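You operate a simulated robot arm through the tools that you are given. There is no shell and no other tool. Be economical: measure what you need, move in short steps, check, and stop when the job is done.

The job below is to be done with a simulated two-armed robot. You get a single attempt, and the scene is never put back.

JOB
Wipe up the spill on the dining table top with the cloth there and put it back.

Only the result counts: the job must be done as asked and must still hold three seconds after the hand-in. Knocking over, shifting, dropping, spilling or breaking anything else fails it. Flat cloth is picked up by pressing the open fingertips on it (5 to 10 N) and closing them slowly along it; thin cloth reads only 2 to 8 mm in the jaws.

ROBOT AND FRAMES
Two 7-joint arms with two-finger parallel grippers on one trunk, on a base that drives. Base frame: it is fixed to the floor where the robot stands at the start and does not move with it; the origin is under the middle of the robot, x ahead of it, y to its left, z up. Units: mm, rad, N and s.
The left shoulder is at the start at [70, 134, 1076], the right one opposite. Payload 1.57 kg a hand.
The TCP of each hand is the grasp point between the finger pads, 30 mm short of the fingertips. In the tool frame z runs along the fingers and y along their closing line. Largest opening 80 mm; finger width 17, thickness 12; the body of the gripper, 40 by 82 mm, starts 80 mm behind the TCP.
Orientation is that of the tool frame in the base frame, as [roll, pitch, yaw] about the fixed x, y, z axes, in that order (R = Rz(yaw) Ry(pitch) Rx(roll)). With the fingers straight down and closing along the base's y, the tool's x points along the base's -x, its y along +y and its z along -z.

CONTROLS
- The arms move only by the tool move_arm. It takes "left_series", "right_series" or both (then of equal length, played together; a hand with none holds still); each is text: rows parted by semicolons, each of 7 numbers parted by spaces: the gripper command, from -1 (fully open) to 1 (shut), values between in proportion, then the shift along the tool's x, y, z in m, then the turn, a rotation vector about the tool's x, y, z in rad. In form: claw tx ty tz rx ry rz; .... A call has 1 to 8 rows; each row shifts and turns the commanded pose from where the row before left it, along the tool's axes as they then stand. Rows are played at 5 a second. More than 50 mm and 0.15 rad between two rows, or a gripper value outside its range, and nothing of the call is played. Where a pose cannot be reached the arm comes as near as it can. A force on the tool above 40 N (or 10 N above the force at the start of the call, whichever is more), or a blocked arm, ends the call early, and 0.2 s more pass. The fingers move at their own pace (about 153 mm/s each) and stop on an object; they squeeze with about 42 N. The grip force told is the motor's: it shows also when the fingers shut on nothing. Time passes only in rows, and 0.2 s behind the last, so rows that do not move let the fingers close. It gives the time, the measured TCP pose, the force on the tool (base axes), the opening and the grip force at its end, in the units of the frame above (readings bear some noise).
- Cameras (640 x 400 px; columns grow to the right, rows downward): "scene" is now at [124.7, 33.5, 1289.5]; the picture's right is [0.40, -0.92, 0.00], its down [-0.66, -0.29, -0.69] and it looks along [0.63, 0.28, -0.72] (base axes); focal length 259 px, centre (320, 200). "left" rides on the left gripper at [72, 7, -122] in its tool frame; the picture's right is [-0.09, 1.00, 0.00], its down [-0.84, -0.08, -0.54] and it looks along [-0.54, -0.05, 0.84] (tool axes); focal length 238 px, centre (320, 200). "right" rides on the right gripper at [72, -7, -122] in its tool frame; the picture's right is [0.09, 1.00, 0.00], its down [-0.84, 0.08, -0.54] and it looks along [-0.54, 0.05, 0.84] (tool axes); focal length 238 px, centre (320, 200). There is no depth. A picture from a camera that has moved, and an enlarged one, comes with that camera's place and axes in the base frame and with its lens.
- snapshot(camera): a new picture of that camera. It takes no simulated time.
- raise_lower(by): slides the trunk up (or, below 0, down) by that many mm; the arms and the scene camera ride with it, the base frame stays. It gives what a move gives, with no picture.
- steer(legs): drives the robot by 1 to 6 legs, each [ahead, left, turn to the left] in mm, mm and rad, along the robot's own axes; the way and the turn of a leg run together, so that a leg with both is an arc; at most 1500 mm and 3.142 rad a leg. The arms and the cameras ride along, it lands a little off, and it stops where it bumps. It gives what a move gives.
- head_to(pan, tilt): turns the head with the scene camera to pan (to the left, within 1.501 rad either way) and tilt (down, from -0.506 to 1.204), counted from straight ahead of the robot. It gives what a move gives.
- zoom(camera, box): a new picture of the part [left, top, right, bottom] of that camera's present view, enlarged. It takes no simulated time.
- close_job(): hands the job in; it is judged then, once.

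Go step by step. Nothing tells you exact positions but the pictures and the camera data: compare them with the known pose of the tool, close in by small moves and look again before you grip or let go. The budget is 120 turns and 100 pictures, counting those below and the enlarged ones. Unless the task says otherwise, let go and move clear before handing in, and close with one line.

The tools are called as a command line: name --argument value ..., lists and objects as JSON in quotes. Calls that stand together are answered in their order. move_arm: Moves the arms, as the interface text tells. Its arguments: {"type":"object","properties":{"left_series":{"type":"string"},"right_series":{"type":"string"}},"required":[]} The other tools are called the same way: raise_lower (by) slides the trunk up or down; steer (legs) drives the base; head_to (pan, tilt) turns the head that bears the scene camera; snapshot (camera) takes a picture; zoom (camera, box) takes an enlarged picture of a part of a camera's view; close_job () hands the job in.

At the start:

```text
time: 0.0
left_tool_pos: [338.3, 340.5, 1020.3]
left_tcp_rot: [-3.141, 0.0, -3.14]
left_force: [0.7, 0.3, -0.1]
left_gripper_width: 80.1
left_grip_force: 0.0
right_tool_pos: [388.1, -38.0, 946.9]
right_tcp_rot: [-3.14, 0.001, 3.141]
right_force: [0.6, 0.2, -0.6]
right_gripper_width: 80.1
right_grip_force: 0.1
trunk travel left (down, up): [-650.0, 290.0]
robot x, y, heading: [-1.8, -0.8, 0.0]
head pan, tilt: [0.415, 0.806]
```

scene: 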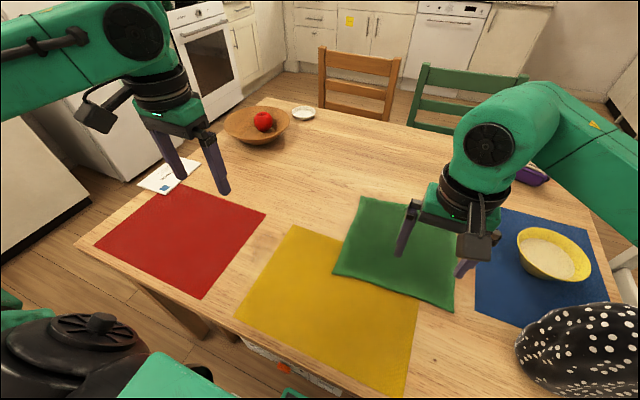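
right: 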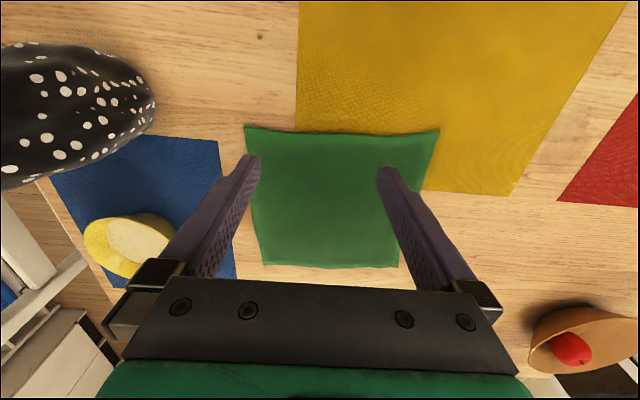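
left: 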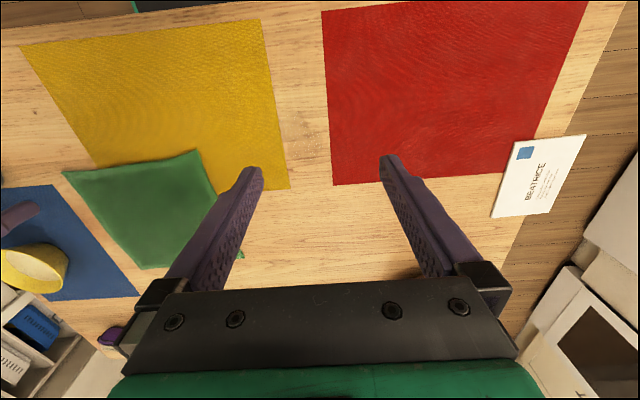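

I see three placemats (red, yellow, blue), and a green cloth lying partly over the yellow mat; I do not see the spill yet. I'll look around with the head first.

zoom --camera "scene" --box '[220, 80, 540, 280]'

zoom --camera "scene" --box '[320, 180, 640, 400]'

zoom --camera "scene" --box '[80, 80, 400, 280]'

head_to --pan -0.3 --tilt 0.8

snapshot --camera "scene"

```text
2.00 times, centred on (380, 180) of scene
camera zoom: at [124.7, 33.5, 1289.5], right [0.4, -0.92, 0.0], down [-0.66, -0.29, -0.69], along [0.63, 0.28, -0.72], focal length 518 px, centre (200, 240)
```

zoom: 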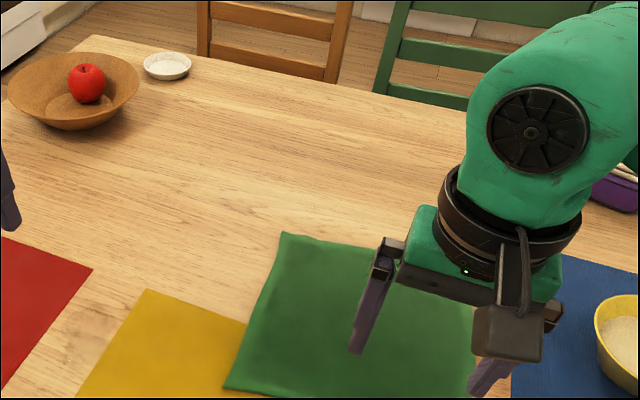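

```text
1.82 times, centred on (480, 290) of scene
camera zoom: at [124.7, 33.5, 1289.5], right [0.4, -0.92, 0.0], down [-0.66, -0.29, -0.69], along [0.63, 0.28, -0.72], focal length 471 px, centre (29, 36)
```

zoom: 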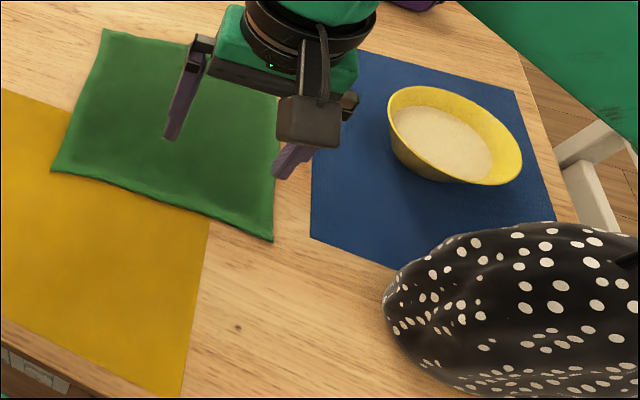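

```text
2.00 times, centred on (240, 180) of scene
camera zoom: at [124.7, 33.5, 1289.5], right [0.4, -0.92, 0.0], down [-0.66, -0.29, -0.69], along [0.63, 0.28, -0.72], focal length 518 px, centre (480, 240)
```

zoom: 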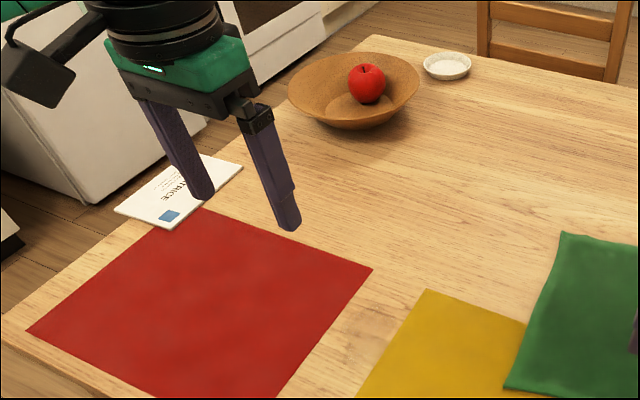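

```text
time: 1.1
left_tool_pos: [337.2, 339.6, 1020.6]
left_tcp_rot: [3.14, 0.0, -3.141]
left_force: [-0.1, 0.1, 0.8]
left_gripper_width: 79.7
left_grip_force: 0.0
right_tool_pos: [388.1, -36.6, 948.4]
right_tcp_rot: [3.141, 0.001, -3.14]
right_force: [0.0, 0.8, 0.2]
right_gripper_width: 79.9
right_grip_force: 0.2
trunk travel left (down, up): [-650.0, 290.0]
robot x, y, heading: [-0.8, -2.8, -0.003]
head pan, tilt: [-0.3, 0.799]
```

```text
93 pictures are left
camera scene: at [128.3, -22.7, 1290.0], right [-0.29, -0.96, 0.0], down [-0.69, 0.21, -0.7], along [0.67, -0.21, -0.72], focal length 259 px, centre (320, 200)
```

scene: 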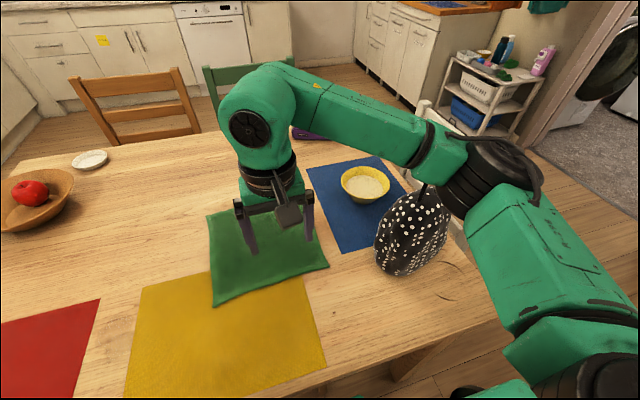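

No spill is obvious so far; there are dark streaks near the black bag that may be wood grain. I'll enlarge the likely places.

zoom --camera "scene" --box '[320, 220, 500, 340]'

zoom --camera "scene" --box '[20, 120, 260, 280]'

zoom --camera "scene" --box '[100, 240, 340, 400]'

zoom --camera "scene" --box '[240, 110, 440, 240]'

```text
3.33 times, centred on (410, 280) of scene
camera zoom: at [128.3, -22.7, 1290.0], right [-0.29, -0.96, 0.0], down [-0.69, 0.21, -0.7], along [0.67, -0.21, -0.72], focal length 864 px, centre (20, -67)
```

zoom: 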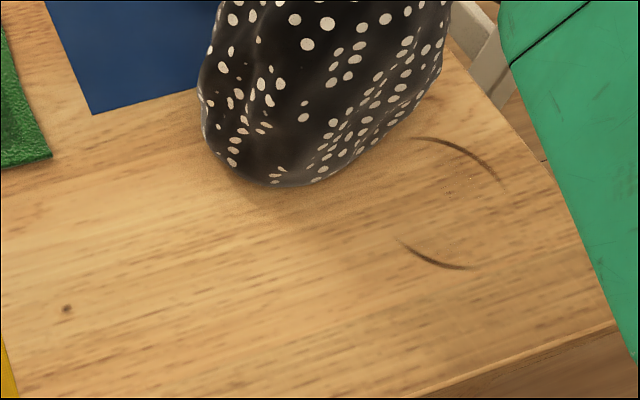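

```text
2.50 times, centred on (140, 200) of scene
camera zoom: at [128.3, -22.7, 1290.0], right [-0.29, -0.96, 0.0], down [-0.69, 0.21, -0.7], along [0.67, -0.21, -0.72], focal length 648 px, centre (770, 200)
```

zoom: 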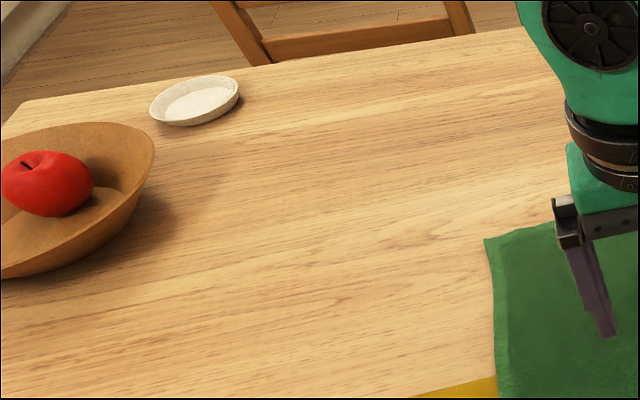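

```text
2.50 times, centred on (220, 320) of scene
camera zoom: at [128.3, -22.7, 1290.0], right [-0.29, -0.96, 0.0], down [-0.69, 0.21, -0.7], along [0.67, -0.21, -0.72], focal length 648 px, centre (570, -100)
```

zoom: 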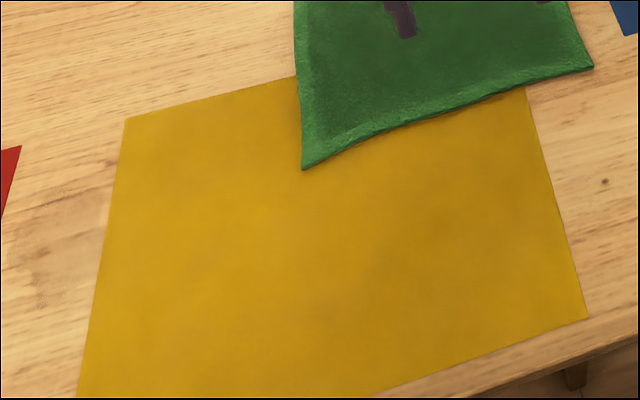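

```text
3.08 times, centred on (340, 175) of scene
camera zoom: at [128.3, -22.7, 1290.0], right [-0.29, -0.96, 0.0], down [-0.69, 0.21, -0.7], along [0.67, -0.21, -0.72], focal length 797 px, centre (258, 277)
```

zoom: 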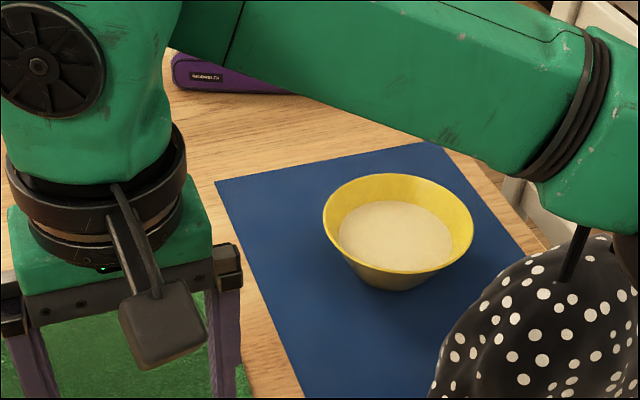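

Between the red and yellow mats the wood looks slightly different (a clear puddle?). I'll enlarge there.

zoom --camera "scene" --box '[60, 260, 180, 400]'

head_to --pan 0.415 --tilt 0.95

zoom --camera "scene" --box '[170, 130, 350, 290]'

zoom --camera "left" --box '[200, 0, 400, 200]'

```text
2.86 times, centred on (120, 330) of scene
camera zoom: at [128.3, -22.7, 1290.0], right [-0.29, -0.96, 0.0], down [-0.69, 0.21, -0.7], along [0.67, -0.21, -0.72], focal length 740 px, centre (891, -171)
```

zoom: 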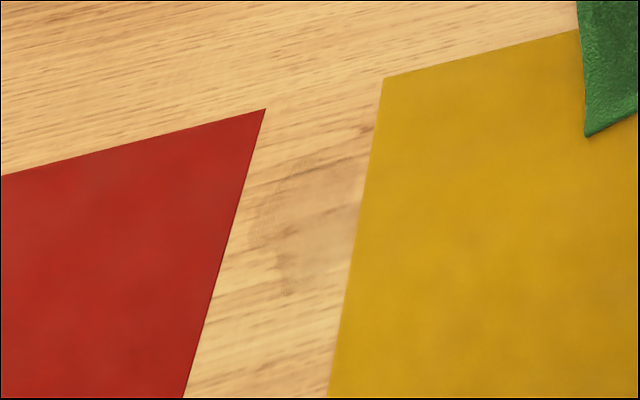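

```text
time: 2.2
left_tool_pos: [337.9, 341.1, 1019.6]
left_tcp_rot: [3.141, 0.0, -3.139]
left_force: [0.4, -0.2, -0.1]
left_gripper_width: 79.9
left_grip_force: 0.0
right_tool_pos: [387.3, -37.1, 947.3]
right_tcp_rot: [-3.142, -0.001, -3.141]
right_force: [-0.1, 0.4, -0.5]
right_gripper_width: 79.9
right_grip_force: 0.1
trunk travel left (down, up): [-650.0, 290.0]
robot x, y, heading: [-1.6, -4.0, 0.001]
head pan, tilt: [0.415, 0.949]
```

```text
2.50 times, centred on (260, 210) of scene
camera zoom: at [117.8, 30.4, 1278.5], right [0.4, -0.92, 0.0], down [-0.74, -0.33, -0.58], along [0.53, 0.23, -0.81], focal length 648 px, centre (470, 175)
```

zoom: 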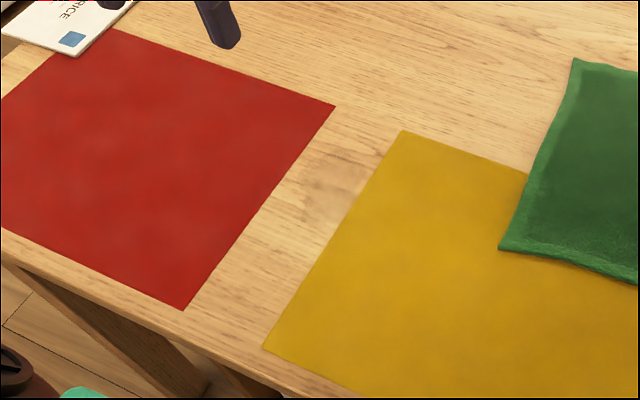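

```text
2.00 times, centred on (300, 100) of left
camera zoom: at [266.0, 346.2, 1142.2], right [0.09, 1.0, 0.0], down [0.84, -0.08, 0.54], along [0.54, -0.05, -0.84], focal length 477 px, centre (360, 400)
```

zoom: 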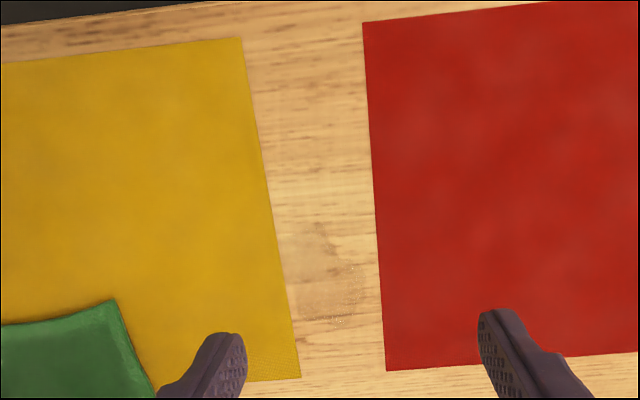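

The spill is a faint clear film between the red and yellow mats, near (395, 297); comparing two cameras puts the table top nearer z≈750 than 703. The green cloth spans about x 396–677, y −135–137. I'll grip it near its near edge with both hands, so first I move both above it.

move_arm --left_series "-1 -0.0115 -0.0315 0.0225 0 0 0;-1 -0.0115 -0.0315 0.0225 0 0 0;-1 -0.0115 -0.0315 0.0225 0 0 0;-1 -0.0115 -0.0315 0.0225 0 0 0;-1 -0.0115 -0.0315 0.0225 0 0 0;-1 -0.0115 -0.0315 0.0225 0 0 0;-1 -0.0115 -0.0315 0.0225 0 0 0;-1 -0.0115 -0.0315 0.0225 0 0 0" --right_series "-1 -0.0059 -0.0079 0.0135 0 0 0;-1 -0.0059 -0.0079 0.0135 0 0 0;-1 -0.0059 -0.0079 0.0135 0 0 0;-1 -0.0059 -0.0079 0.0135 0 0 0;-1 -0.0059 -0.0079 0.0135 0 0 0;-1 -0.0059 -0.0079 0.0135 0 0 0;-1 -0.0059 -0.0079 0.0135 0 0 0;-1 -0.0059 -0.0079 0.0135 0 0 0"

head_to --pan 0.1 --tilt 0.9

snapshot --camera "scene"

snapshot --camera "left"

snapshot --camera "right"

```text
time: 4.0
left_tool_pos: [431.6, 90.3, 843.4]
left_tcp_rot: [3.141, -0.001, -3.141]
left_force: [0.1, -0.4, 0.1]
left_gripper_width: 79.8
left_grip_force: 0.1
right_tool_pos: [438.0, -100.9, 838.4]
right_tcp_rot: [-3.141, -0.002, -3.141]
right_force: [0.3, -0.9, 1.1]
right_gripper_width: 80.1
right_grip_force: 0.1
trunk travel left (down, up): [-650.0, 290.0]
robot x, y, heading: [-1.8, -1.0, -0.001]
head pan, tilt: [0.415, 0.949]
```

```text
time: 4.8
left_tool_pos: [430.2, 91.0, 842.6]
left_tcp_rot: [-3.141, -0.001, -3.139]
left_force: [-0.1, -0.3, -0.1]
left_gripper_width: 79.9
left_grip_force: 0.0
right_tool_pos: [436.7, -100.4, 839.9]
right_tcp_rot: [3.14, 0.0, 3.14]
right_force: [-0.1, -0.1, 1.1]
right_gripper_width: 79.8
right_grip_force: 0.0
trunk travel left (down, up): [-650.0, 290.0]
robot x, y, heading: [0.8, -1.1, -0.006]
head pan, tilt: [0.099, 0.901]
```

```text
85 pictures are left
camera scene: at [126.1, 8.6, 1282.1], right [0.1, -0.99, 0.0], down [-0.78, -0.08, -0.62], along [0.62, 0.06, -0.78], focal length 259 px, centre (320, 200)
```

scene: 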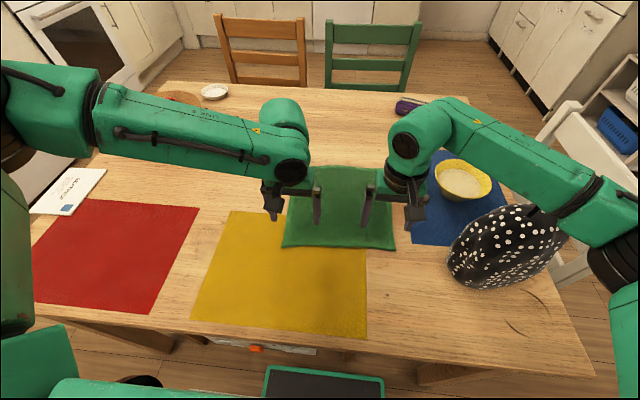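

```text
84 pictures are left
camera left: at [358.6, 97.2, 965.6], right [0.09, 1.0, 0.0], down [0.84, -0.08, 0.54], along [0.54, -0.05, -0.84], focal length 238 px, centre (320, 200)
```

left: 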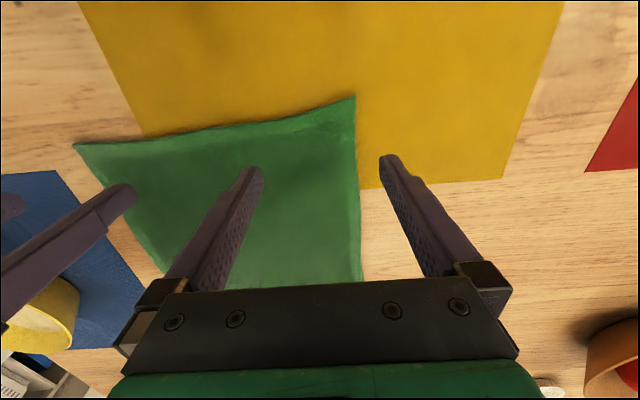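

```text
83 pictures are left
camera right: at [365.5, -105.8, 960.4], right [-0.09, 1.0, 0.0], down [0.84, 0.08, 0.54], along [0.54, 0.05, -0.84], focal length 238 px, centre (320, 200)
```

right: 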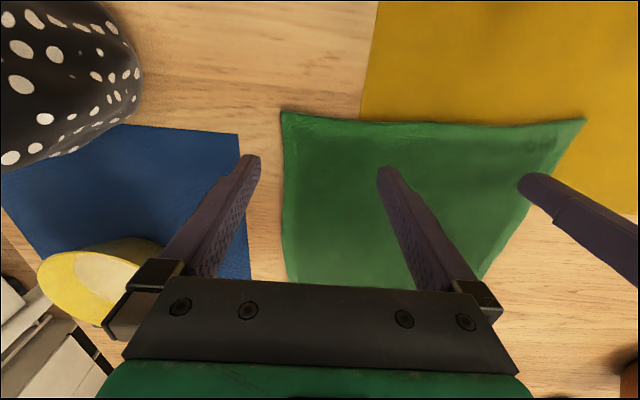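

The computed positions agree across cameras (corner A (396,123), corner B (414,−135), table z≈752). I narrow the jaws to about 44 mm, shift inward so both fingers land on cloth, and descend to just above.

move_arm --left_series "-0.1 0 -0.005 0.012 0 0 0;-0.1 0 0 0.012 0 0 0;-0.1 0 0 0.012 0 0 0;-0.1 0 0 0.012 0 0 0;-0.1 0 0 0 0 0 0" --right_series "-0.1 -0.003 0.008 0.012 0 0 0;-0.1 0 0 0.012 0 0 0;-0.1 0 0 0.011 0 0 0;-0.1 0 0 0.009 0 0 0;-0.1 0 0 0 0 0 0"

snapshot --camera "left"

snapshot --camera "right"

```text
time: 6.0
left_tool_pos: [424.7, 97.1, 799.9]
left_tcp_rot: [-3.139, 0.001, -3.139]
left_force: [-0.2, -0.2, -0.8]
left_gripper_width: 44.1
left_grip_force: 0.1
left hand out of reach, approached as far as the arm can: row 2, 3, 4
right_tool_pos: [438.7, -90.5, 794.8]
right_tcp_rot: [-3.141, -0.001, 3.141]
right_force: [-0.5, 0.2, -0.4]
right_gripper_width: 44.0
right_grip_force: 0.0
trunk travel left (down, up): [-650.0, 290.0]
robot x, y, heading: [1.7, -3.2, -0.004]
head pan, tilt: [0.099, 0.901]
```

```text
82 pictures are left
camera left: at [352.3, 103.4, 921.1], right [0.09, 1.0, 0.0], down [0.84, -0.08, 0.54], along [0.54, -0.05, -0.84], focal length 238 px, centre (320, 200)
```

left: 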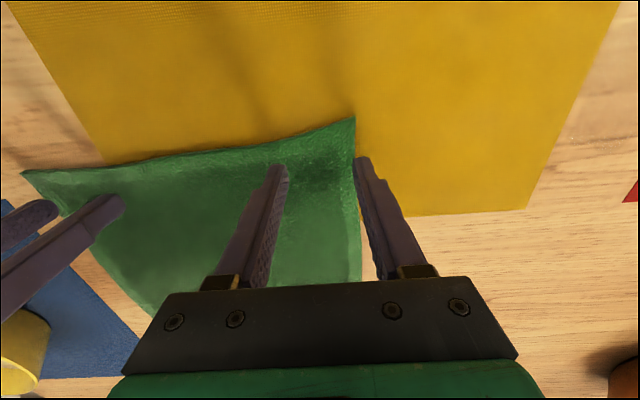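

```text
81 pictures are left
camera right: at [367.5, -96.6, 915.5], right [-0.09, 1.0, 0.0], down [0.84, 0.08, 0.54], along [0.54, 0.05, -0.84], focal length 238 px, centre (320, 200)
```

right: 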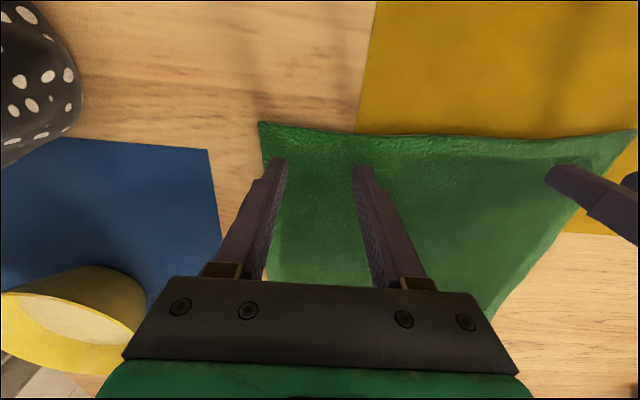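

The left arm hit a joint limit going lower at this spot, while higher up it was fine, so I'll lift both hands 90 mm and lower the trunk by the same amount.

move_arm --left_series "-0.1 0 0 -0.03 0 0 0;-0.1 0 0 -0.03 0 0 0;-0.1 0 0 -0.03 0 0 0" --right_series "-0.1 0 0 -0.03 0 0 0;-0.1 0 0 -0.03 0 0 0;-0.1 0 0 -0.03 0 0 0"

raise_lower --by -80

```text
time: 6.8
left_tool_pos: [423.8, 95.0, 891.6]
left_tcp_rot: [3.141, 0.003, -3.14]
left_force: [0.1, -0.2, -0.4]
left_gripper_width: 44.2
left_grip_force: 0.0
right_tool_pos: [437.8, -92.4, 886.5]
right_tcp_rot: [3.141, 0.0, -3.141]
right_force: [-0.7, -0.6, 0.0]
right_gripper_width: 43.9
right_grip_force: 0.0
trunk travel left (down, up): [-650.0, 290.0]
robot x, y, heading: [0.2, -0.0, -0.002]
head pan, tilt: [0.099, 0.901]
```

```text
time: 7.9
left_tool_pos: [422.0, 97.3, 811.2]
left_tcp_rot: [-3.141, 0.002, -3.14]
left_force: [0.0, 0.1, -0.6]
left_gripper_width: 44.0
left_grip_force: 0.1
right_tool_pos: [437.4, -90.7, 806.4]
right_tcp_rot: [-3.141, 0.002, -3.141]
right_force: [0.7, 0.4, 0.4]
right_gripper_width: 43.9
right_grip_force: 0.1
trunk travel left (down, up): [-570.0, 370.0]
robot x, y, heading: [0.4, 0.5, -0.001]
head pan, tilt: [0.099, 0.901]
```

Both hands are low over the cloth again; I nudge the left hand inward and forward and lower both to near contact.

move_arm --left_series "-0.1 -0.008 -0.012 0.006 0 0 0;-0.1 0 0 0.006 0 0 0;-0.1 0 0 0.006 0 0 0;-0.1 0 0 0.003 0 0 0;-0.1 0 0 0 0 0 0" --right_series "-0.1 -0.005 -0.003 0.005 0 0 0;-0.1 0 0 0.005 0 0 0;-0.1 0 0 0.003 0 0 0;-0.1 0 0 0.003 0 0 0;-0.1 0 0 0 0 0 0"

snapshot --camera "left"

```text
time: 9.1
left_tool_pos: [424.4, 89.2, 794.5]
left_tcp_rot: [-3.135, 0.01, -3.139]
left_force: [-0.1, -0.7, 0.7]
left_gripper_width: 43.9
left_grip_force: 0.0
right_tool_pos: [438.3, -88.5, 799.9]
right_tcp_rot: [-3.137, 0.02, 3.141]
right_force: [-0.6, 0.5, 0.2]
right_gripper_width: 43.9
right_grip_force: 0.0
trunk travel left (down, up): [-570.0, 370.0]
robot x, y, heading: [1.4, -1.7, 0.003]
head pan, tilt: [0.099, 0.901]
```

```text
80 pictures are left
camera left: at [352.9, 96.1, 915.8], right [0.09, 1.0, -0.01], down [0.83, -0.07, 0.55], along [0.55, -0.06, -0.83], focal length 238 px, centre (320, 200)
```

left: 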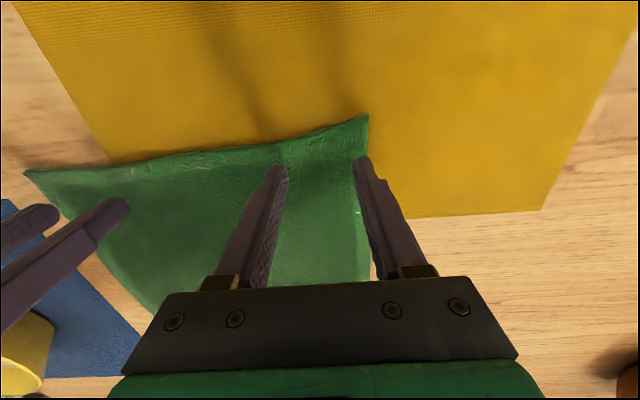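

The hands lag a little behind their commands; I'll let them settle and check again.

move_arm --left_series "-0.1 0 0 0 0 0 0;-0.1 0 0 0 0 0 0;-0.1 0 0 0 0 0 0" --right_series "-0.1 0 0 0 0 0 0;-0.1 0 0 0 0 0 0;-0.1 0 0 0 0 0 0"

snapshot --camera "scene"

```text
time: 9.9
left_tool_pos: [424.3, 89.4, 794.5]
left_tcp_rot: [-3.134, 0.011, -3.139]
left_force: [-0.5, -0.5, 0.0]
left_gripper_width: 44.0
left_grip_force: 0.1
right_tool_pos: [437.7, -88.8, 799.2]
right_tcp_rot: [-3.137, 0.021, 3.142]
right_force: [0.9, 0.1, -0.7]
right_gripper_width: 44.0
right_grip_force: 0.0
trunk travel left (down, up): [-570.0, 370.0]
robot x, y, heading: [2.8, 1.2, 0.001]
head pan, tilt: [0.099, 0.901]
```

```text
79 pictures are left
camera scene: at [115.7, 16.3, 1203.4], right [0.1, -0.99, 0.01], down [-0.77, -0.08, -0.63], along [0.63, 0.06, -0.78], focal length 259 px, centre (320, 200)
```

scene: 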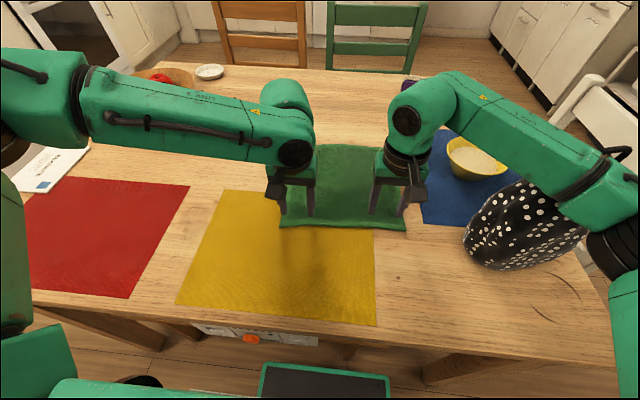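

The camera data shows the whole body tilted a hair, so some link is probably resting on something. I'll look at both elbows before going on.

head_to --pan -0.7 --tilt 0.8

snapshot --camera "scene"

head_to --pan 0.8 --tilt 0.9

snapshot --camera "scene"

```text
time: 11.1
left_tool_pos: [425.2, 90.0, 794.3]
left_tcp_rot: [-3.136, 0.01, -3.14]
left_force: [0.5, 0.4, -0.3]
left_gripper_width: 43.8
left_grip_force: 0.1
right_tool_pos: [437.8, -88.1, 799.5]
right_tcp_rot: [-3.137, 0.02, -3.141]
right_force: [-0.4, -0.3, 0.1]
right_gripper_width: 44.2
right_grip_force: 0.1
trunk travel left (down, up): [-570.0, 370.0]
robot x, y, heading: [-1.5, -3.0, 0.005]
head pan, tilt: [-0.7, 0.799]
```

```text
78 pictures are left
camera scene: at [102.6, -43.0, 1211.6], right [-0.64, -0.77, 0.0], down [-0.54, 0.46, -0.71], along [0.54, -0.45, -0.71], focal length 259 px, centre (320, 200)
```

scene: 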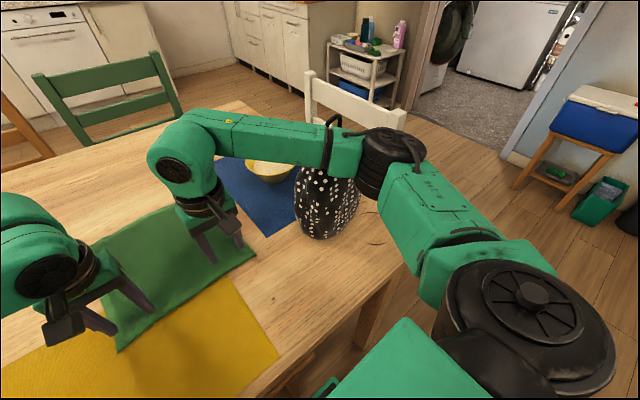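

```text
time: 12.7
left_tool_pos: [425.1, 89.5, 793.4]
left_tcp_rot: [-3.134, 0.008, -3.139]
left_force: [-0.3, -0.2, -0.8]
left_gripper_width: 43.9
left_grip_force: 0.1
right_tool_pos: [438.7, -88.5, 798.3]
right_tcp_rot: [-3.137, 0.019, 3.14]
right_force: [0.4, 0.6, 0.4]
right_gripper_width: 43.9
right_grip_force: 0.1
trunk travel left (down, up): [-570.0, 370.0]
robot x, y, heading: [-1.4, -1.7, -0.0]
head pan, tilt: [0.799, 0.901]
```

```text
77 pictures are left
camera scene: at [94.3, 62.8, 1202.8], right [0.72, -0.7, 0.01], down [-0.54, -0.57, -0.62], along [0.44, 0.44, -0.78], focal length 259 px, centre (320, 200)
```

scene: 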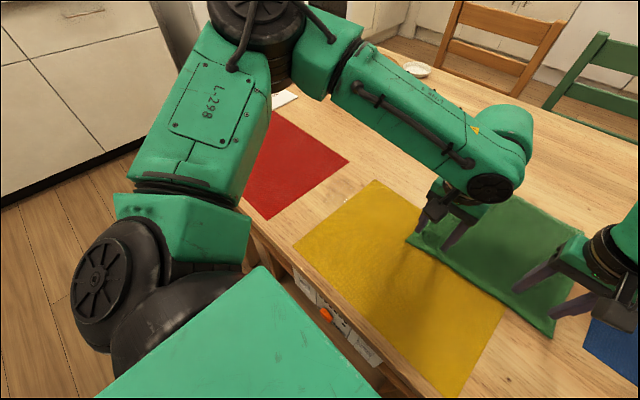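

The right elbow has come down against the black bag. I'll raise the trunk straight back and check that the bag has not shifted.

raise_lower --by 80

head_to --pan -0.3 --tilt 0.8

snapshot --camera "scene"

```text
time: 13.8
left_tool_pos: [430.9, 84.6, 871.0]
left_tcp_rot: [3.141, -0.001, -3.14]
left_force: [0.4, -0.8, -0.1]
left_gripper_width: 44.0
left_grip_force: 0.0
right_tool_pos: [441.8, -93.0, 869.9]
right_tcp_rot: [3.141, 0.0, -3.141]
right_force: [0.0, 0.3, 0.6]
right_gripper_width: 44.1
right_grip_force: 0.0
trunk travel left (down, up): [-650.0, 290.0]
robot x, y, heading: [-3.3, -1.3, -0.005]
head pan, tilt: [0.799, 0.901]
```

```text
time: 15.2
left_tool_pos: [431.5, 84.7, 870.4]
left_tcp_rot: [3.141, 0.002, -3.139]
left_force: [-0.2, 0.3, 0.1]
left_gripper_width: 44.2
left_grip_force: 0.1
right_tool_pos: [443.3, -94.9, 869.6]
right_tcp_rot: [3.141, 0.0, -3.141]
right_force: [-0.1, -0.4, 0.0]
right_gripper_width: 44.0
right_grip_force: 0.0
trunk travel left (down, up): [-650.0, 290.0]
robot x, y, heading: [1.9, 1.5, -0.0]
head pan, tilt: [-0.3, 0.799]
```

```text
76 pictures are left
camera scene: at [128.3, -22.8, 1290.0], right [-0.29, -0.96, 0.0], down [-0.69, 0.21, -0.7], along [0.67, -0.21, -0.72], focal length 259 px, centre (320, 200)
```

scene: 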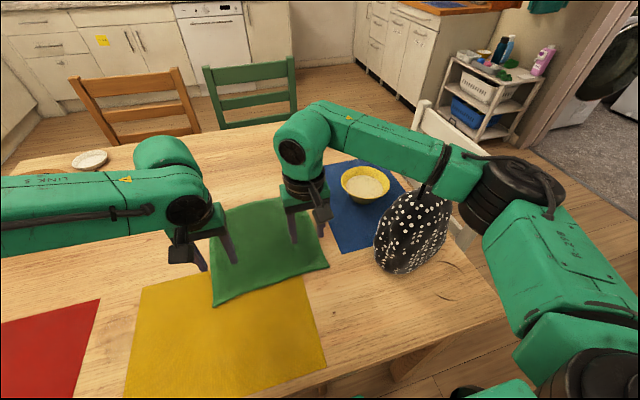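

Same viewpoint as before; I'll compare the bag with the earlier enlargement.

zoom --camera "scene" --box '[320, 220, 500, 340]'

zoom --camera "scene" --box '[360, 120, 480, 200]'

```text
3.33 times, centred on (410, 280) of scene
camera zoom: at [128.3, -22.8, 1290.0], right [-0.29, -0.96, 0.0], down [-0.69, 0.21, -0.7], along [0.67, -0.21, -0.72], focal length 864 px, centre (20, -67)
```

zoom: 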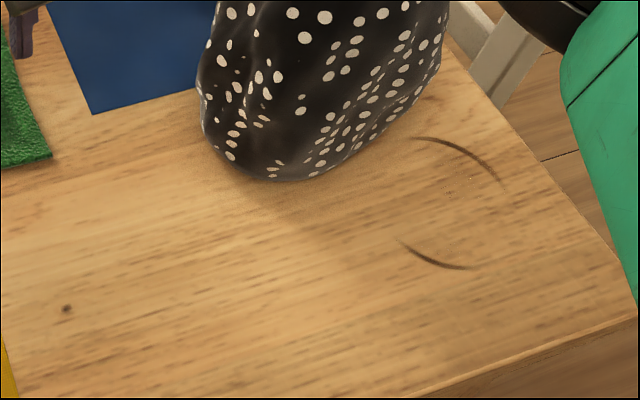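

```text
5.00 times, centred on (420, 160) of scene
camera zoom: at [128.3, -22.8, 1290.0], right [-0.29, -0.96, 0.0], down [-0.69, 0.21, -0.7], along [0.67, -0.21, -0.72], focal length 1296 px, centre (-180, 400)
```

zoom: 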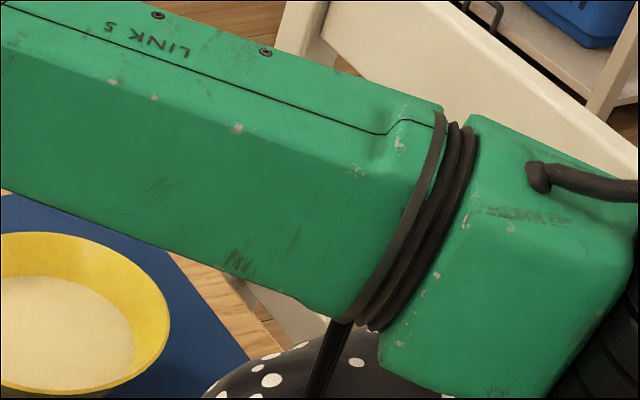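

The bag is within a few millimetres of where it was and upright. I'll now work with the trunk higher, to keep the right elbow well clear of it, and test the reach again.

raise_lower --by 120

move_arm --left_series "-0.1 0 0 0.03 0 0 0;-0.1 0 0 0.03 0 0 0;-0.1 0 0 0.03 0 0 0;-0.1 0 0 0.03 0 0 0;-0.1 0 0 0.03 0 0 0" --right_series "-0.1 0 0 0.03 0 0 0;-0.1 0 0 0.03 0 0 0;-0.1 0 0 0.03 0 0 0;-0.1 0 0 0.03 0 0 0;-0.1 0 0 0.03 0 0 0"

snapshot --camera "scene"

```text
time: 16.7
left_tool_pos: [431.3, 84.7, 989.6]
left_tcp_rot: [-3.141, 0.001, -3.14]
left_force: [0.7, -0.6, 0.2]
left_gripper_width: 44.1
left_grip_force: 0.1
right_tool_pos: [442.5, -93.3, 990.5]
right_tcp_rot: [-3.142, 0.0, -3.141]
right_force: [0.1, -0.1, 0.2]
right_gripper_width: 43.9
right_grip_force: 0.1
trunk travel left (down, up): [-770.0, 170.0]
robot x, y, heading: [2.5, 1.3, 0.001]
head pan, tilt: [-0.3, 0.799]
```

```text
time: 17.9
left_tool_pos: [407.5, 124.4, 869.7]
left_tcp_rot: [-3.141, 0.001, -3.14]
left_force: [-0.6, -0.1, -1.1]
left_gripper_width: 44.1
left_grip_force: 0.0
left hand out of reach, approached as far as the arm can: row 2, 3, 4, 5
right_tool_pos: [443.5, -93.4, 838.5]
right_tcp_rot: [3.141, -0.001, -3.141]
right_force: [0.6, 0.6, 0.1]
right_gripper_width: 44.0
right_grip_force: 0.0
trunk travel left (down, up): [-770.0, 170.0]
robot x, y, heading: [-3.5, -0.8, 0.004]
head pan, tilt: [-0.3, 0.799]
```

```text
73 pictures are left
camera scene: at [128.7, -22.2, 1410.0], right [-0.3, -0.96, 0.0], down [-0.69, 0.21, -0.7], along [0.67, -0.21, -0.72], focal length 259 px, centre (320, 200)
```

scene: 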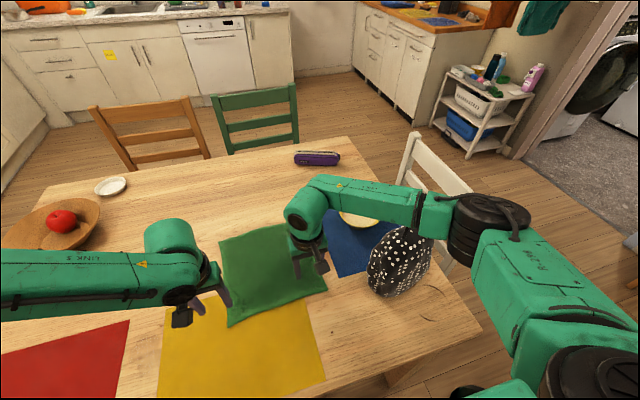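

The left arm cannot come this far inward when low, and the right elbow hangs over the bag. A safer plan is to use only the left hand and drive the base a little to the right, so first I raise both hands and look down at the base clearances.

move_arm --left_series "-0.1 0 0.03 -0.03 0 0 0;-0.1 0 0.03 -0.03 0 0 0;-0.1 0 0.03 -0.03 0 0 0;-0.1 0 0.03 -0.03 0 0 0" --right_series "-0.1 0 0 -0.045 0 0 0;-0.1 0 0 -0.045 0 0 0;-0.1 0 0 -0.045 0 0 0;-0.1 0 0 -0.045 0 0 0"

head_to --pan 0 --tilt 1.2

snapshot --camera "scene"

head_to --pan -1.0 --tilt 1.1

snapshot --camera "scene"

head_to --pan 1.0 --tilt 1.1

snapshot --camera "scene"

```text
time: 18.9
left_tool_pos: [404.2, 243.7, 988.9]
left_tcp_rot: [-3.139, 0.001, -3.141]
left_force: [-0.4, -0.5, 0.4]
left_gripper_width: 43.9
left_grip_force: 0.1
right_tool_pos: [441.4, -91.5, 1020.2]
right_tcp_rot: [-3.141, 0.0, -3.141]
right_force: [0.4, -0.9, -0.8]
right_gripper_width: 43.9
right_grip_force: 0.1
trunk travel left (down, up): [-770.0, 170.0]
robot x, y, heading: [1.3, -0.2, 0.003]
head pan, tilt: [-0.3, 0.799]
```

```text
time: 19.7
left_tool_pos: [406.4, 241.9, 988.6]
left_tcp_rot: [-3.141, 0.0, -3.14]
left_force: [0.6, 0.6, 0.5]
left_gripper_width: 43.7
left_grip_force: 0.1
right_tool_pos: [442.4, -94.4, 1017.5]
right_tcp_rot: [-3.141, 0.0, -3.141]
right_force: [0.1, -0.1, 0.1]
right_gripper_width: 44.1
right_grip_force: 0.0
trunk travel left (down, up): [-770.0, 170.0]
robot x, y, heading: [-3.6, -3.3, 0.003]
head pan, tilt: [0.0, 1.201]
```

```text
72 pictures are left
camera scene: at [107.5, 0.6, 1382.3], right [0.0, -1.0, 0.0], down [-0.93, 0.0, -0.36], along [0.36, 0.0, -0.93], focal length 259 px, centre (320, 200)
```

scene: 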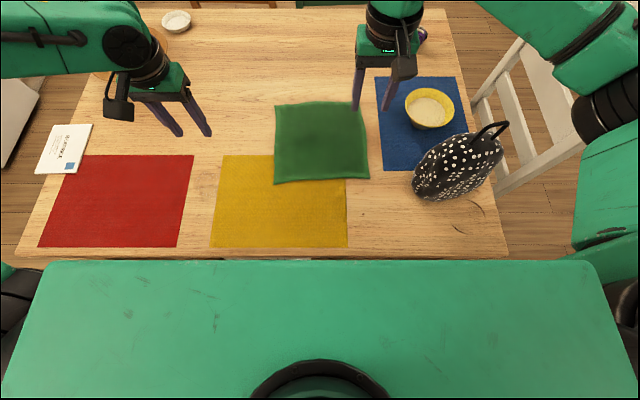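

```text
time: 21.0
left_tool_pos: [406.3, 242.0, 988.9]
left_tcp_rot: [-3.142, 0.0, -3.139]
left_force: [0.1, -0.1, -0.2]
left_gripper_width: 44.0
left_grip_force: 0.1
right_tool_pos: [442.2, -93.1, 1018.1]
right_tcp_rot: [-3.14, 0.0, -3.141]
right_force: [0.2, -0.1, 0.3]
right_gripper_width: 44.0
right_grip_force: 0.1
trunk travel left (down, up): [-770.0, 170.0]
robot x, y, heading: [-0.1, 1.1, 0.003]
head pan, tilt: [-1.0, 1.1]
```

```text
71 pictures are left
camera scene: at [85.4, -52.1, 1388.3], right [-0.84, -0.54, 0.0], down [-0.48, 0.75, -0.45], along [0.25, -0.38, -0.89], focal length 259 px, centre (320, 200)
```

scene: 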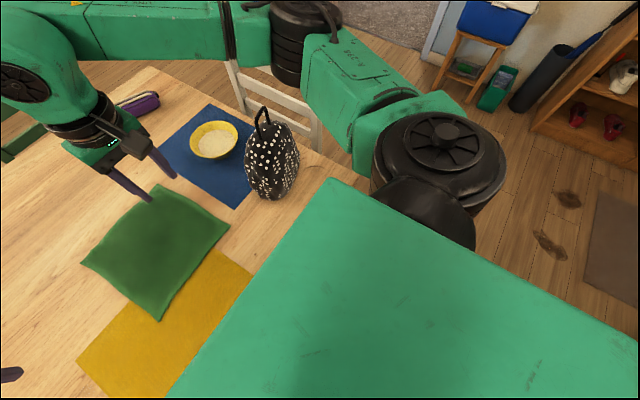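

```text
time: 22.9
left_tool_pos: [405.3, 242.3, 988.5]
left_tcp_rot: [3.141, -0.001, 3.141]
left_force: [-1.0, -0.6, 0.0]
left_gripper_width: 43.9
left_grip_force: 0.1
right_tool_pos: [442.2, -93.8, 1018.0]
right_tcp_rot: [3.142, -0.001, -3.141]
right_force: [-0.7, 0.1, -0.2]
right_gripper_width: 44.1
right_grip_force: 0.0
trunk travel left (down, up): [-770.0, 170.0]
robot x, y, heading: [-1.3, -0.2, 0.005]
head pan, tilt: [1.0, 1.1]
```

```text
70 pictures are left
camera scene: at [85.4, 54.1, 1388.3], right [0.84, -0.54, 0.0], down [-0.48, -0.75, -0.45], along [0.25, 0.38, -0.89], focal length 259 px, centre (320, 200)
```

scene: 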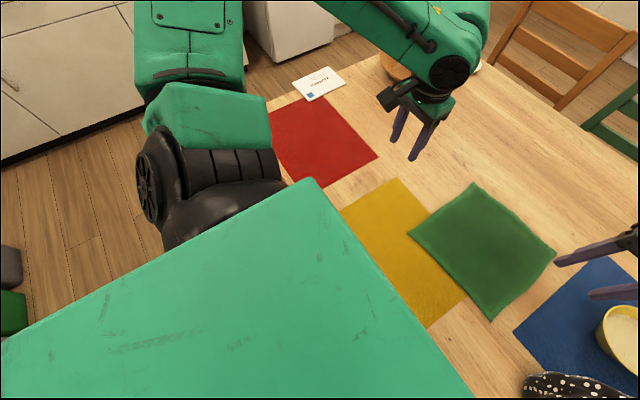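

The base and surroundings look free on both sides, and the raised view is good. I test the left arm's low reach over the spill region, still above the table, and raise the right hand clear.

move_arm --left_series "-0.1 0.003 0.018 0.03 0 0 0;-0.1 0.003 0.018 0.03 0 0 0;-0.1 0.003 0.018 0.03 0 0 0;-0.1 0 0 0.03 0 0 0;-0.1 0 0 0.02 0 0 0;-0.1 0 0 0.01 0 0 0" --right_series "-0.1 0 0 -0.02 0 0 0;-0.1 0 0 -0.02 0 0 0;-0.1 0 0 -0.02 0 0 0;-0.1 0 0 -0.02 0 0 0;-0.1 0 0 -0.02 0 0 0;-0.1 0 0 -0.02 0 0 0"

head_to --pan 0.4 --tilt 1.1

snapshot --camera "left"

snapshot --camera "scene"

```text
time: 24.3
left_tool_pos: [398.9, 296.9, 840.4]
left_tcp_rot: [-3.141, 0.001, -3.141]
left_force: [0.0, 0.3, -0.7]
left_gripper_width: 43.9
left_grip_force: 0.1
right_tool_pos: [443.9, -93.4, 1140.0]
right_tcp_rot: [3.141, 0.0, -3.142]
right_force: [0.7, 0.6, -0.1]
right_gripper_width: 44.2
right_grip_force: 0.1
trunk travel left (down, up): [-770.0, 170.0]
robot x, y, heading: [-0.5, 1.8, 0.002]
head pan, tilt: [1.0, 1.1]
```

```text
time: 25.3
left_tool_pos: [398.6, 296.3, 841.0]
left_tcp_rot: [3.14, 0.0, -3.14]
left_force: [0.2, 0.2, -0.6]
left_gripper_width: 44.0
left_grip_force: 0.1
right_tool_pos: [443.4, -93.1, 1139.2]
right_tcp_rot: [3.141, 0.0, -3.142]
right_force: [0.1, -0.2, -0.8]
right_gripper_width: 44.2
right_grip_force: 0.1
trunk travel left (down, up): [-770.0, 170.0]
robot x, y, heading: [3.2, -0.0, 0.001]
head pan, tilt: [0.4, 1.1]
```

```text
69 pictures are left
camera left: at [326.5, 302.3, 962.7], right [0.09, 1.0, 0.0], down [0.84, -0.08, 0.54], along [0.54, -0.05, -0.84], focal length 238 px, centre (320, 200)
```

left: 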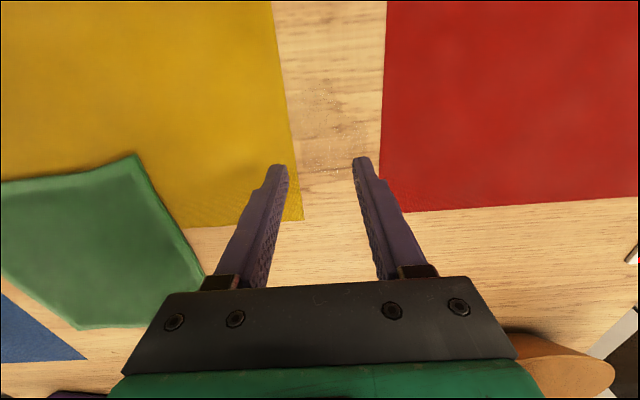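

```text
68 pictures are left
camera scene: at [109.3, 25.7, 1388.3], right [0.39, -0.92, 0.0], down [-0.82, -0.35, -0.45], along [0.42, 0.18, -0.89], focal length 259 px, centre (320, 200)
```

scene: 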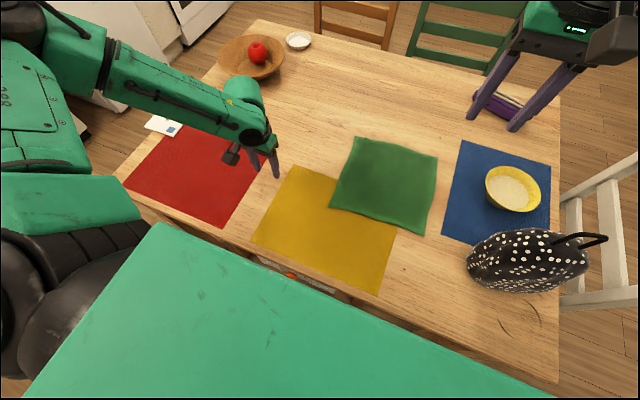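

The left arm reaches low over the spill without trouble. I enlarge the spill to measure its extent.

zoom --camera "left" --box '[240, 30, 420, 200]'

```text
2.35 times, centred on (330, 115) of left
camera zoom: at [326.5, 302.3, 962.7], right [0.09, 1.0, 0.0], down [0.84, -0.08, 0.54], along [0.54, -0.05, -0.84], focal length 561 px, centre (296, 400)
```

zoom: 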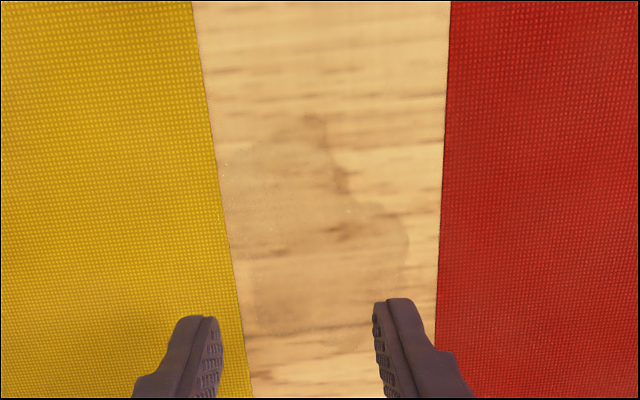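

The puddle spans about x 349–432, y 273–338, touching the yellow mat's edge at y≈273. I'll pinch the cloth at its centre (535, 0), off the mats, with the left hand, and drive the base 150 mm right to get the reach.

move_arm --left_series "-0.1 -0.03 0 -0.035 0 0 0;-0.1 -0.03 0 -0.035 0 0 0;-0.1 -0.03 0 0 0 0 0;-0.1 -0.03 0 0 0 0 0"

steer --legs '[[0, -150, 0]]'

snapshot --camera "scene"

```text
time: 26.3
left_tool_pos: [519.3, 298.2, 913.0]
left_tcp_rot: [3.141, 0.0, -3.138]
left_force: [0.8, -0.3, -0.5]
left_gripper_width: 44.0
left_grip_force: 0.1
right_tool_pos: [445.5, -94.2, 1138.5]
right_tcp_rot: [3.14, -0.001, 3.141]
right_force: [0.3, -0.3, 0.6]
right_gripper_width: 44.2
right_grip_force: 0.1
trunk travel left (down, up): [-770.0, 170.0]
robot x, y, heading: [-0.5, 2.3, 0.003]
head pan, tilt: [0.4, 1.1]
```

```text
time: 27.7
left_tool_pos: [517.2, 156.0, 911.9]
left_tcp_rot: [-3.14, 0.0, -3.134]
left_force: [-1.2, 0.2, -0.7]
left_gripper_width: 43.9
left_grip_force: 0.1
right_tool_pos: [443.5, -237.5, 1139.3]
right_tcp_rot: [-3.14, 0.0, -3.137]
right_force: [-0.7, 0.6, -0.6]
right_gripper_width: 44.0
right_grip_force: 0.1
trunk travel left (down, up): [-770.0, 170.0]
robot x, y, heading: [-0.3, -142.6, 0.005]
head pan, tilt: [0.4, 1.1]
```

```text
66 pictures are left
camera scene: at [109.6, -119.5, 1388.2], right [0.39, -0.92, 0.0], down [-0.82, -0.35, -0.45], along [0.42, 0.18, -0.89], focal length 259 px, centre (320, 200)
```

scene: 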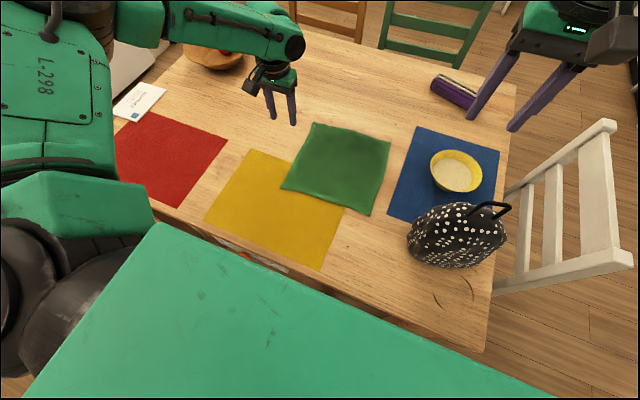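

The drive went cleanly. Now I move the left hand over the cloth centre and lower it part way.

move_arm --left_series "-0.25 -0.0036 -0.03 0 0 0 0;-0.25 -0.0036 -0.03 0 0 0 0;-0.25 -0.0036 -0.03 0 0 0 0;-0.25 -0.0036 -0.03 0 0 0 0;-0.25 -0.0036 -0.031 0 0 0 0;-0.25 0 0 0.03 0 0 0;-0.25 0 0 0.03 0 0 0;-0.25 0 0 0.03 0 0 0"

snapshot --camera "left"

```text
time: 29.5
left_tool_pos: [471.1, 46.4, 866.1]
left_tcp_rot: [-3.139, 0.001, -3.136]
left_force: [-0.3, -0.1, -0.6]
left_gripper_width: 49.9
left_grip_force: 0.0
left hand out of reach, approached as far as the arm can: row 3, 4, 5, 6, 7, 8
right_tool_pos: [443.8, -239.7, 1138.7]
right_tcp_rot: [-3.141, -0.002, -3.137]
right_force: [0.4, 0.0, -0.5]
right_gripper_width: 44.0
right_grip_force: 0.1
trunk travel left (down, up): [-770.0, 170.0]
robot x, y, heading: [0.5, -150.6, 0.008]
head pan, tilt: [0.4, 1.1]
```

```text
65 pictures are left
camera left: at [398.8, 51.4, 988.4], right [0.09, 1.0, 0.0], down [0.84, -0.07, 0.54], along [0.54, -0.05, -0.84], focal length 238 px, centre (320, 200)
```

left: 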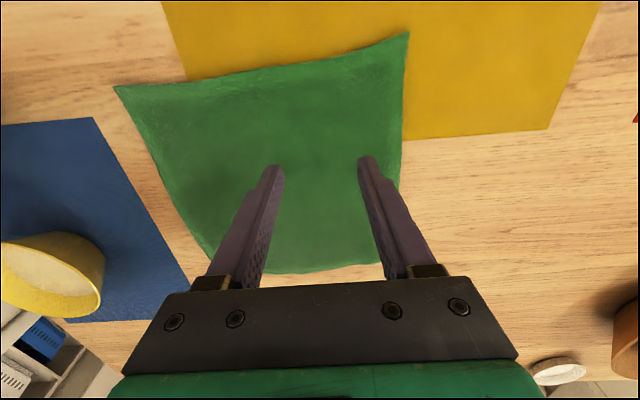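

The left arm is again limited going inward while low relative to the shoulder, so I'll lower the trunk, raising both hands first to keep them clear of everything.

move_arm --left_series "-0.25 0 0 -0.035 0 0 0;-0.25 0 0 -0.035 0 0 0;-0.25 0 0 -0.035 0 0 0;-0.25 0 0 -0.035 0 0 0" --right_series "-0.25 0 0 -0.035 0 0 0;-0.25 0 0 -0.035 0 0 0;-0.25 0 0 -0.035 0 0 0;-0.25 0 0 -0.035 0 0 0"

raise_lower --by -150

move_arm --left_series "-0.25 -0.016 -0.01 0.0 0 0 0;-0.25 -0.016 -0.01 0 0 0 0;-0.25 -0.016 -0.01 0 0 0 0;-0.25 -0.016 -0.01 0 0 0 0"

snapshot --camera "scene"

```text
time: 30.5
left_tool_pos: [466.4, 43.2, 1008.0]
left_tcp_rot: [-3.141, 0.001, -3.135]
left_force: [0.1, 1.1, 0.9]
left_gripper_width: 49.9
left_grip_force: 0.0
right_tool_pos: [439.6, -241.8, 1280.2]
right_tcp_rot: [-3.141, 0.003, -3.137]
right_force: [-0.1, -0.1, 0.5]
right_gripper_width: 49.9
right_grip_force: 0.0
trunk travel left (down, up): [-770.0, 170.0]
robot x, y, heading: [-4.3, -147.8, 0.005]
head pan, tilt: [0.4, 1.1]
```

```text
time: 32.3
left_tool_pos: [469.3, 43.0, 856.2]
left_tcp_rot: [3.142, -0.001, -3.133]
left_force: [1.0, -0.5, -1.2]
left_gripper_width: 50.0
left_grip_force: 0.1
right_tool_pos: [441.9, -242.7, 1128.7]
right_tcp_rot: [3.141, 0.0, -3.137]
right_force: [0.5, -0.1, -0.2]
right_gripper_width: 50.0
right_grip_force: 0.0
trunk travel left (down, up): [-620.0, 320.0]
robot x, y, heading: [-3.6, -146.1, 0.003]
head pan, tilt: [0.4, 1.1]
```

```text
time: 33.3
left_tool_pos: [523.0, 9.9, 857.0]
left_tcp_rot: [-3.139, 0.001, -3.136]
left_force: [0.8, 0.6, -0.1]
left_gripper_width: 50.0
left_grip_force: 0.1
left hand out of reach, approached as far as the arm can: row 4
right_tool_pos: [443.3, -242.2, 1129.5]
right_tcp_rot: [-3.141, 0.0, -3.137]
right_force: [0.5, 0.2, 0.3]
right_gripper_width: 50.1
right_grip_force: 0.0
trunk travel left (down, up): [-620.0, 320.0]
robot x, y, heading: [4.0, -151.5, 0.008]
head pan, tilt: [0.4, 1.1]
```

```text
64 pictures are left
camera scene: at [109.6, -122.3, 1238.3], right [0.39, -0.92, 0.0], down [-0.82, -0.35, -0.45], along [0.42, 0.18, -0.89], focal length 259 px, centre (320, 200)
```

scene: 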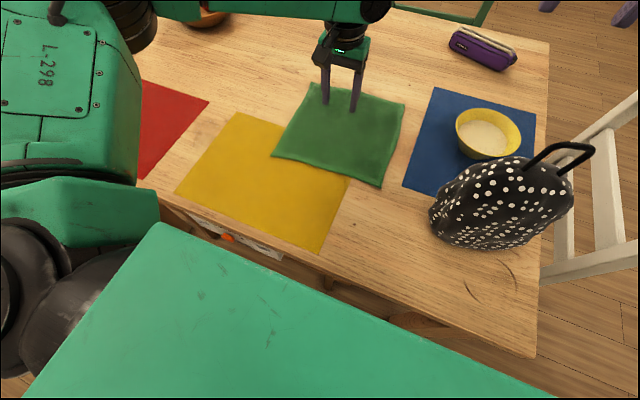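

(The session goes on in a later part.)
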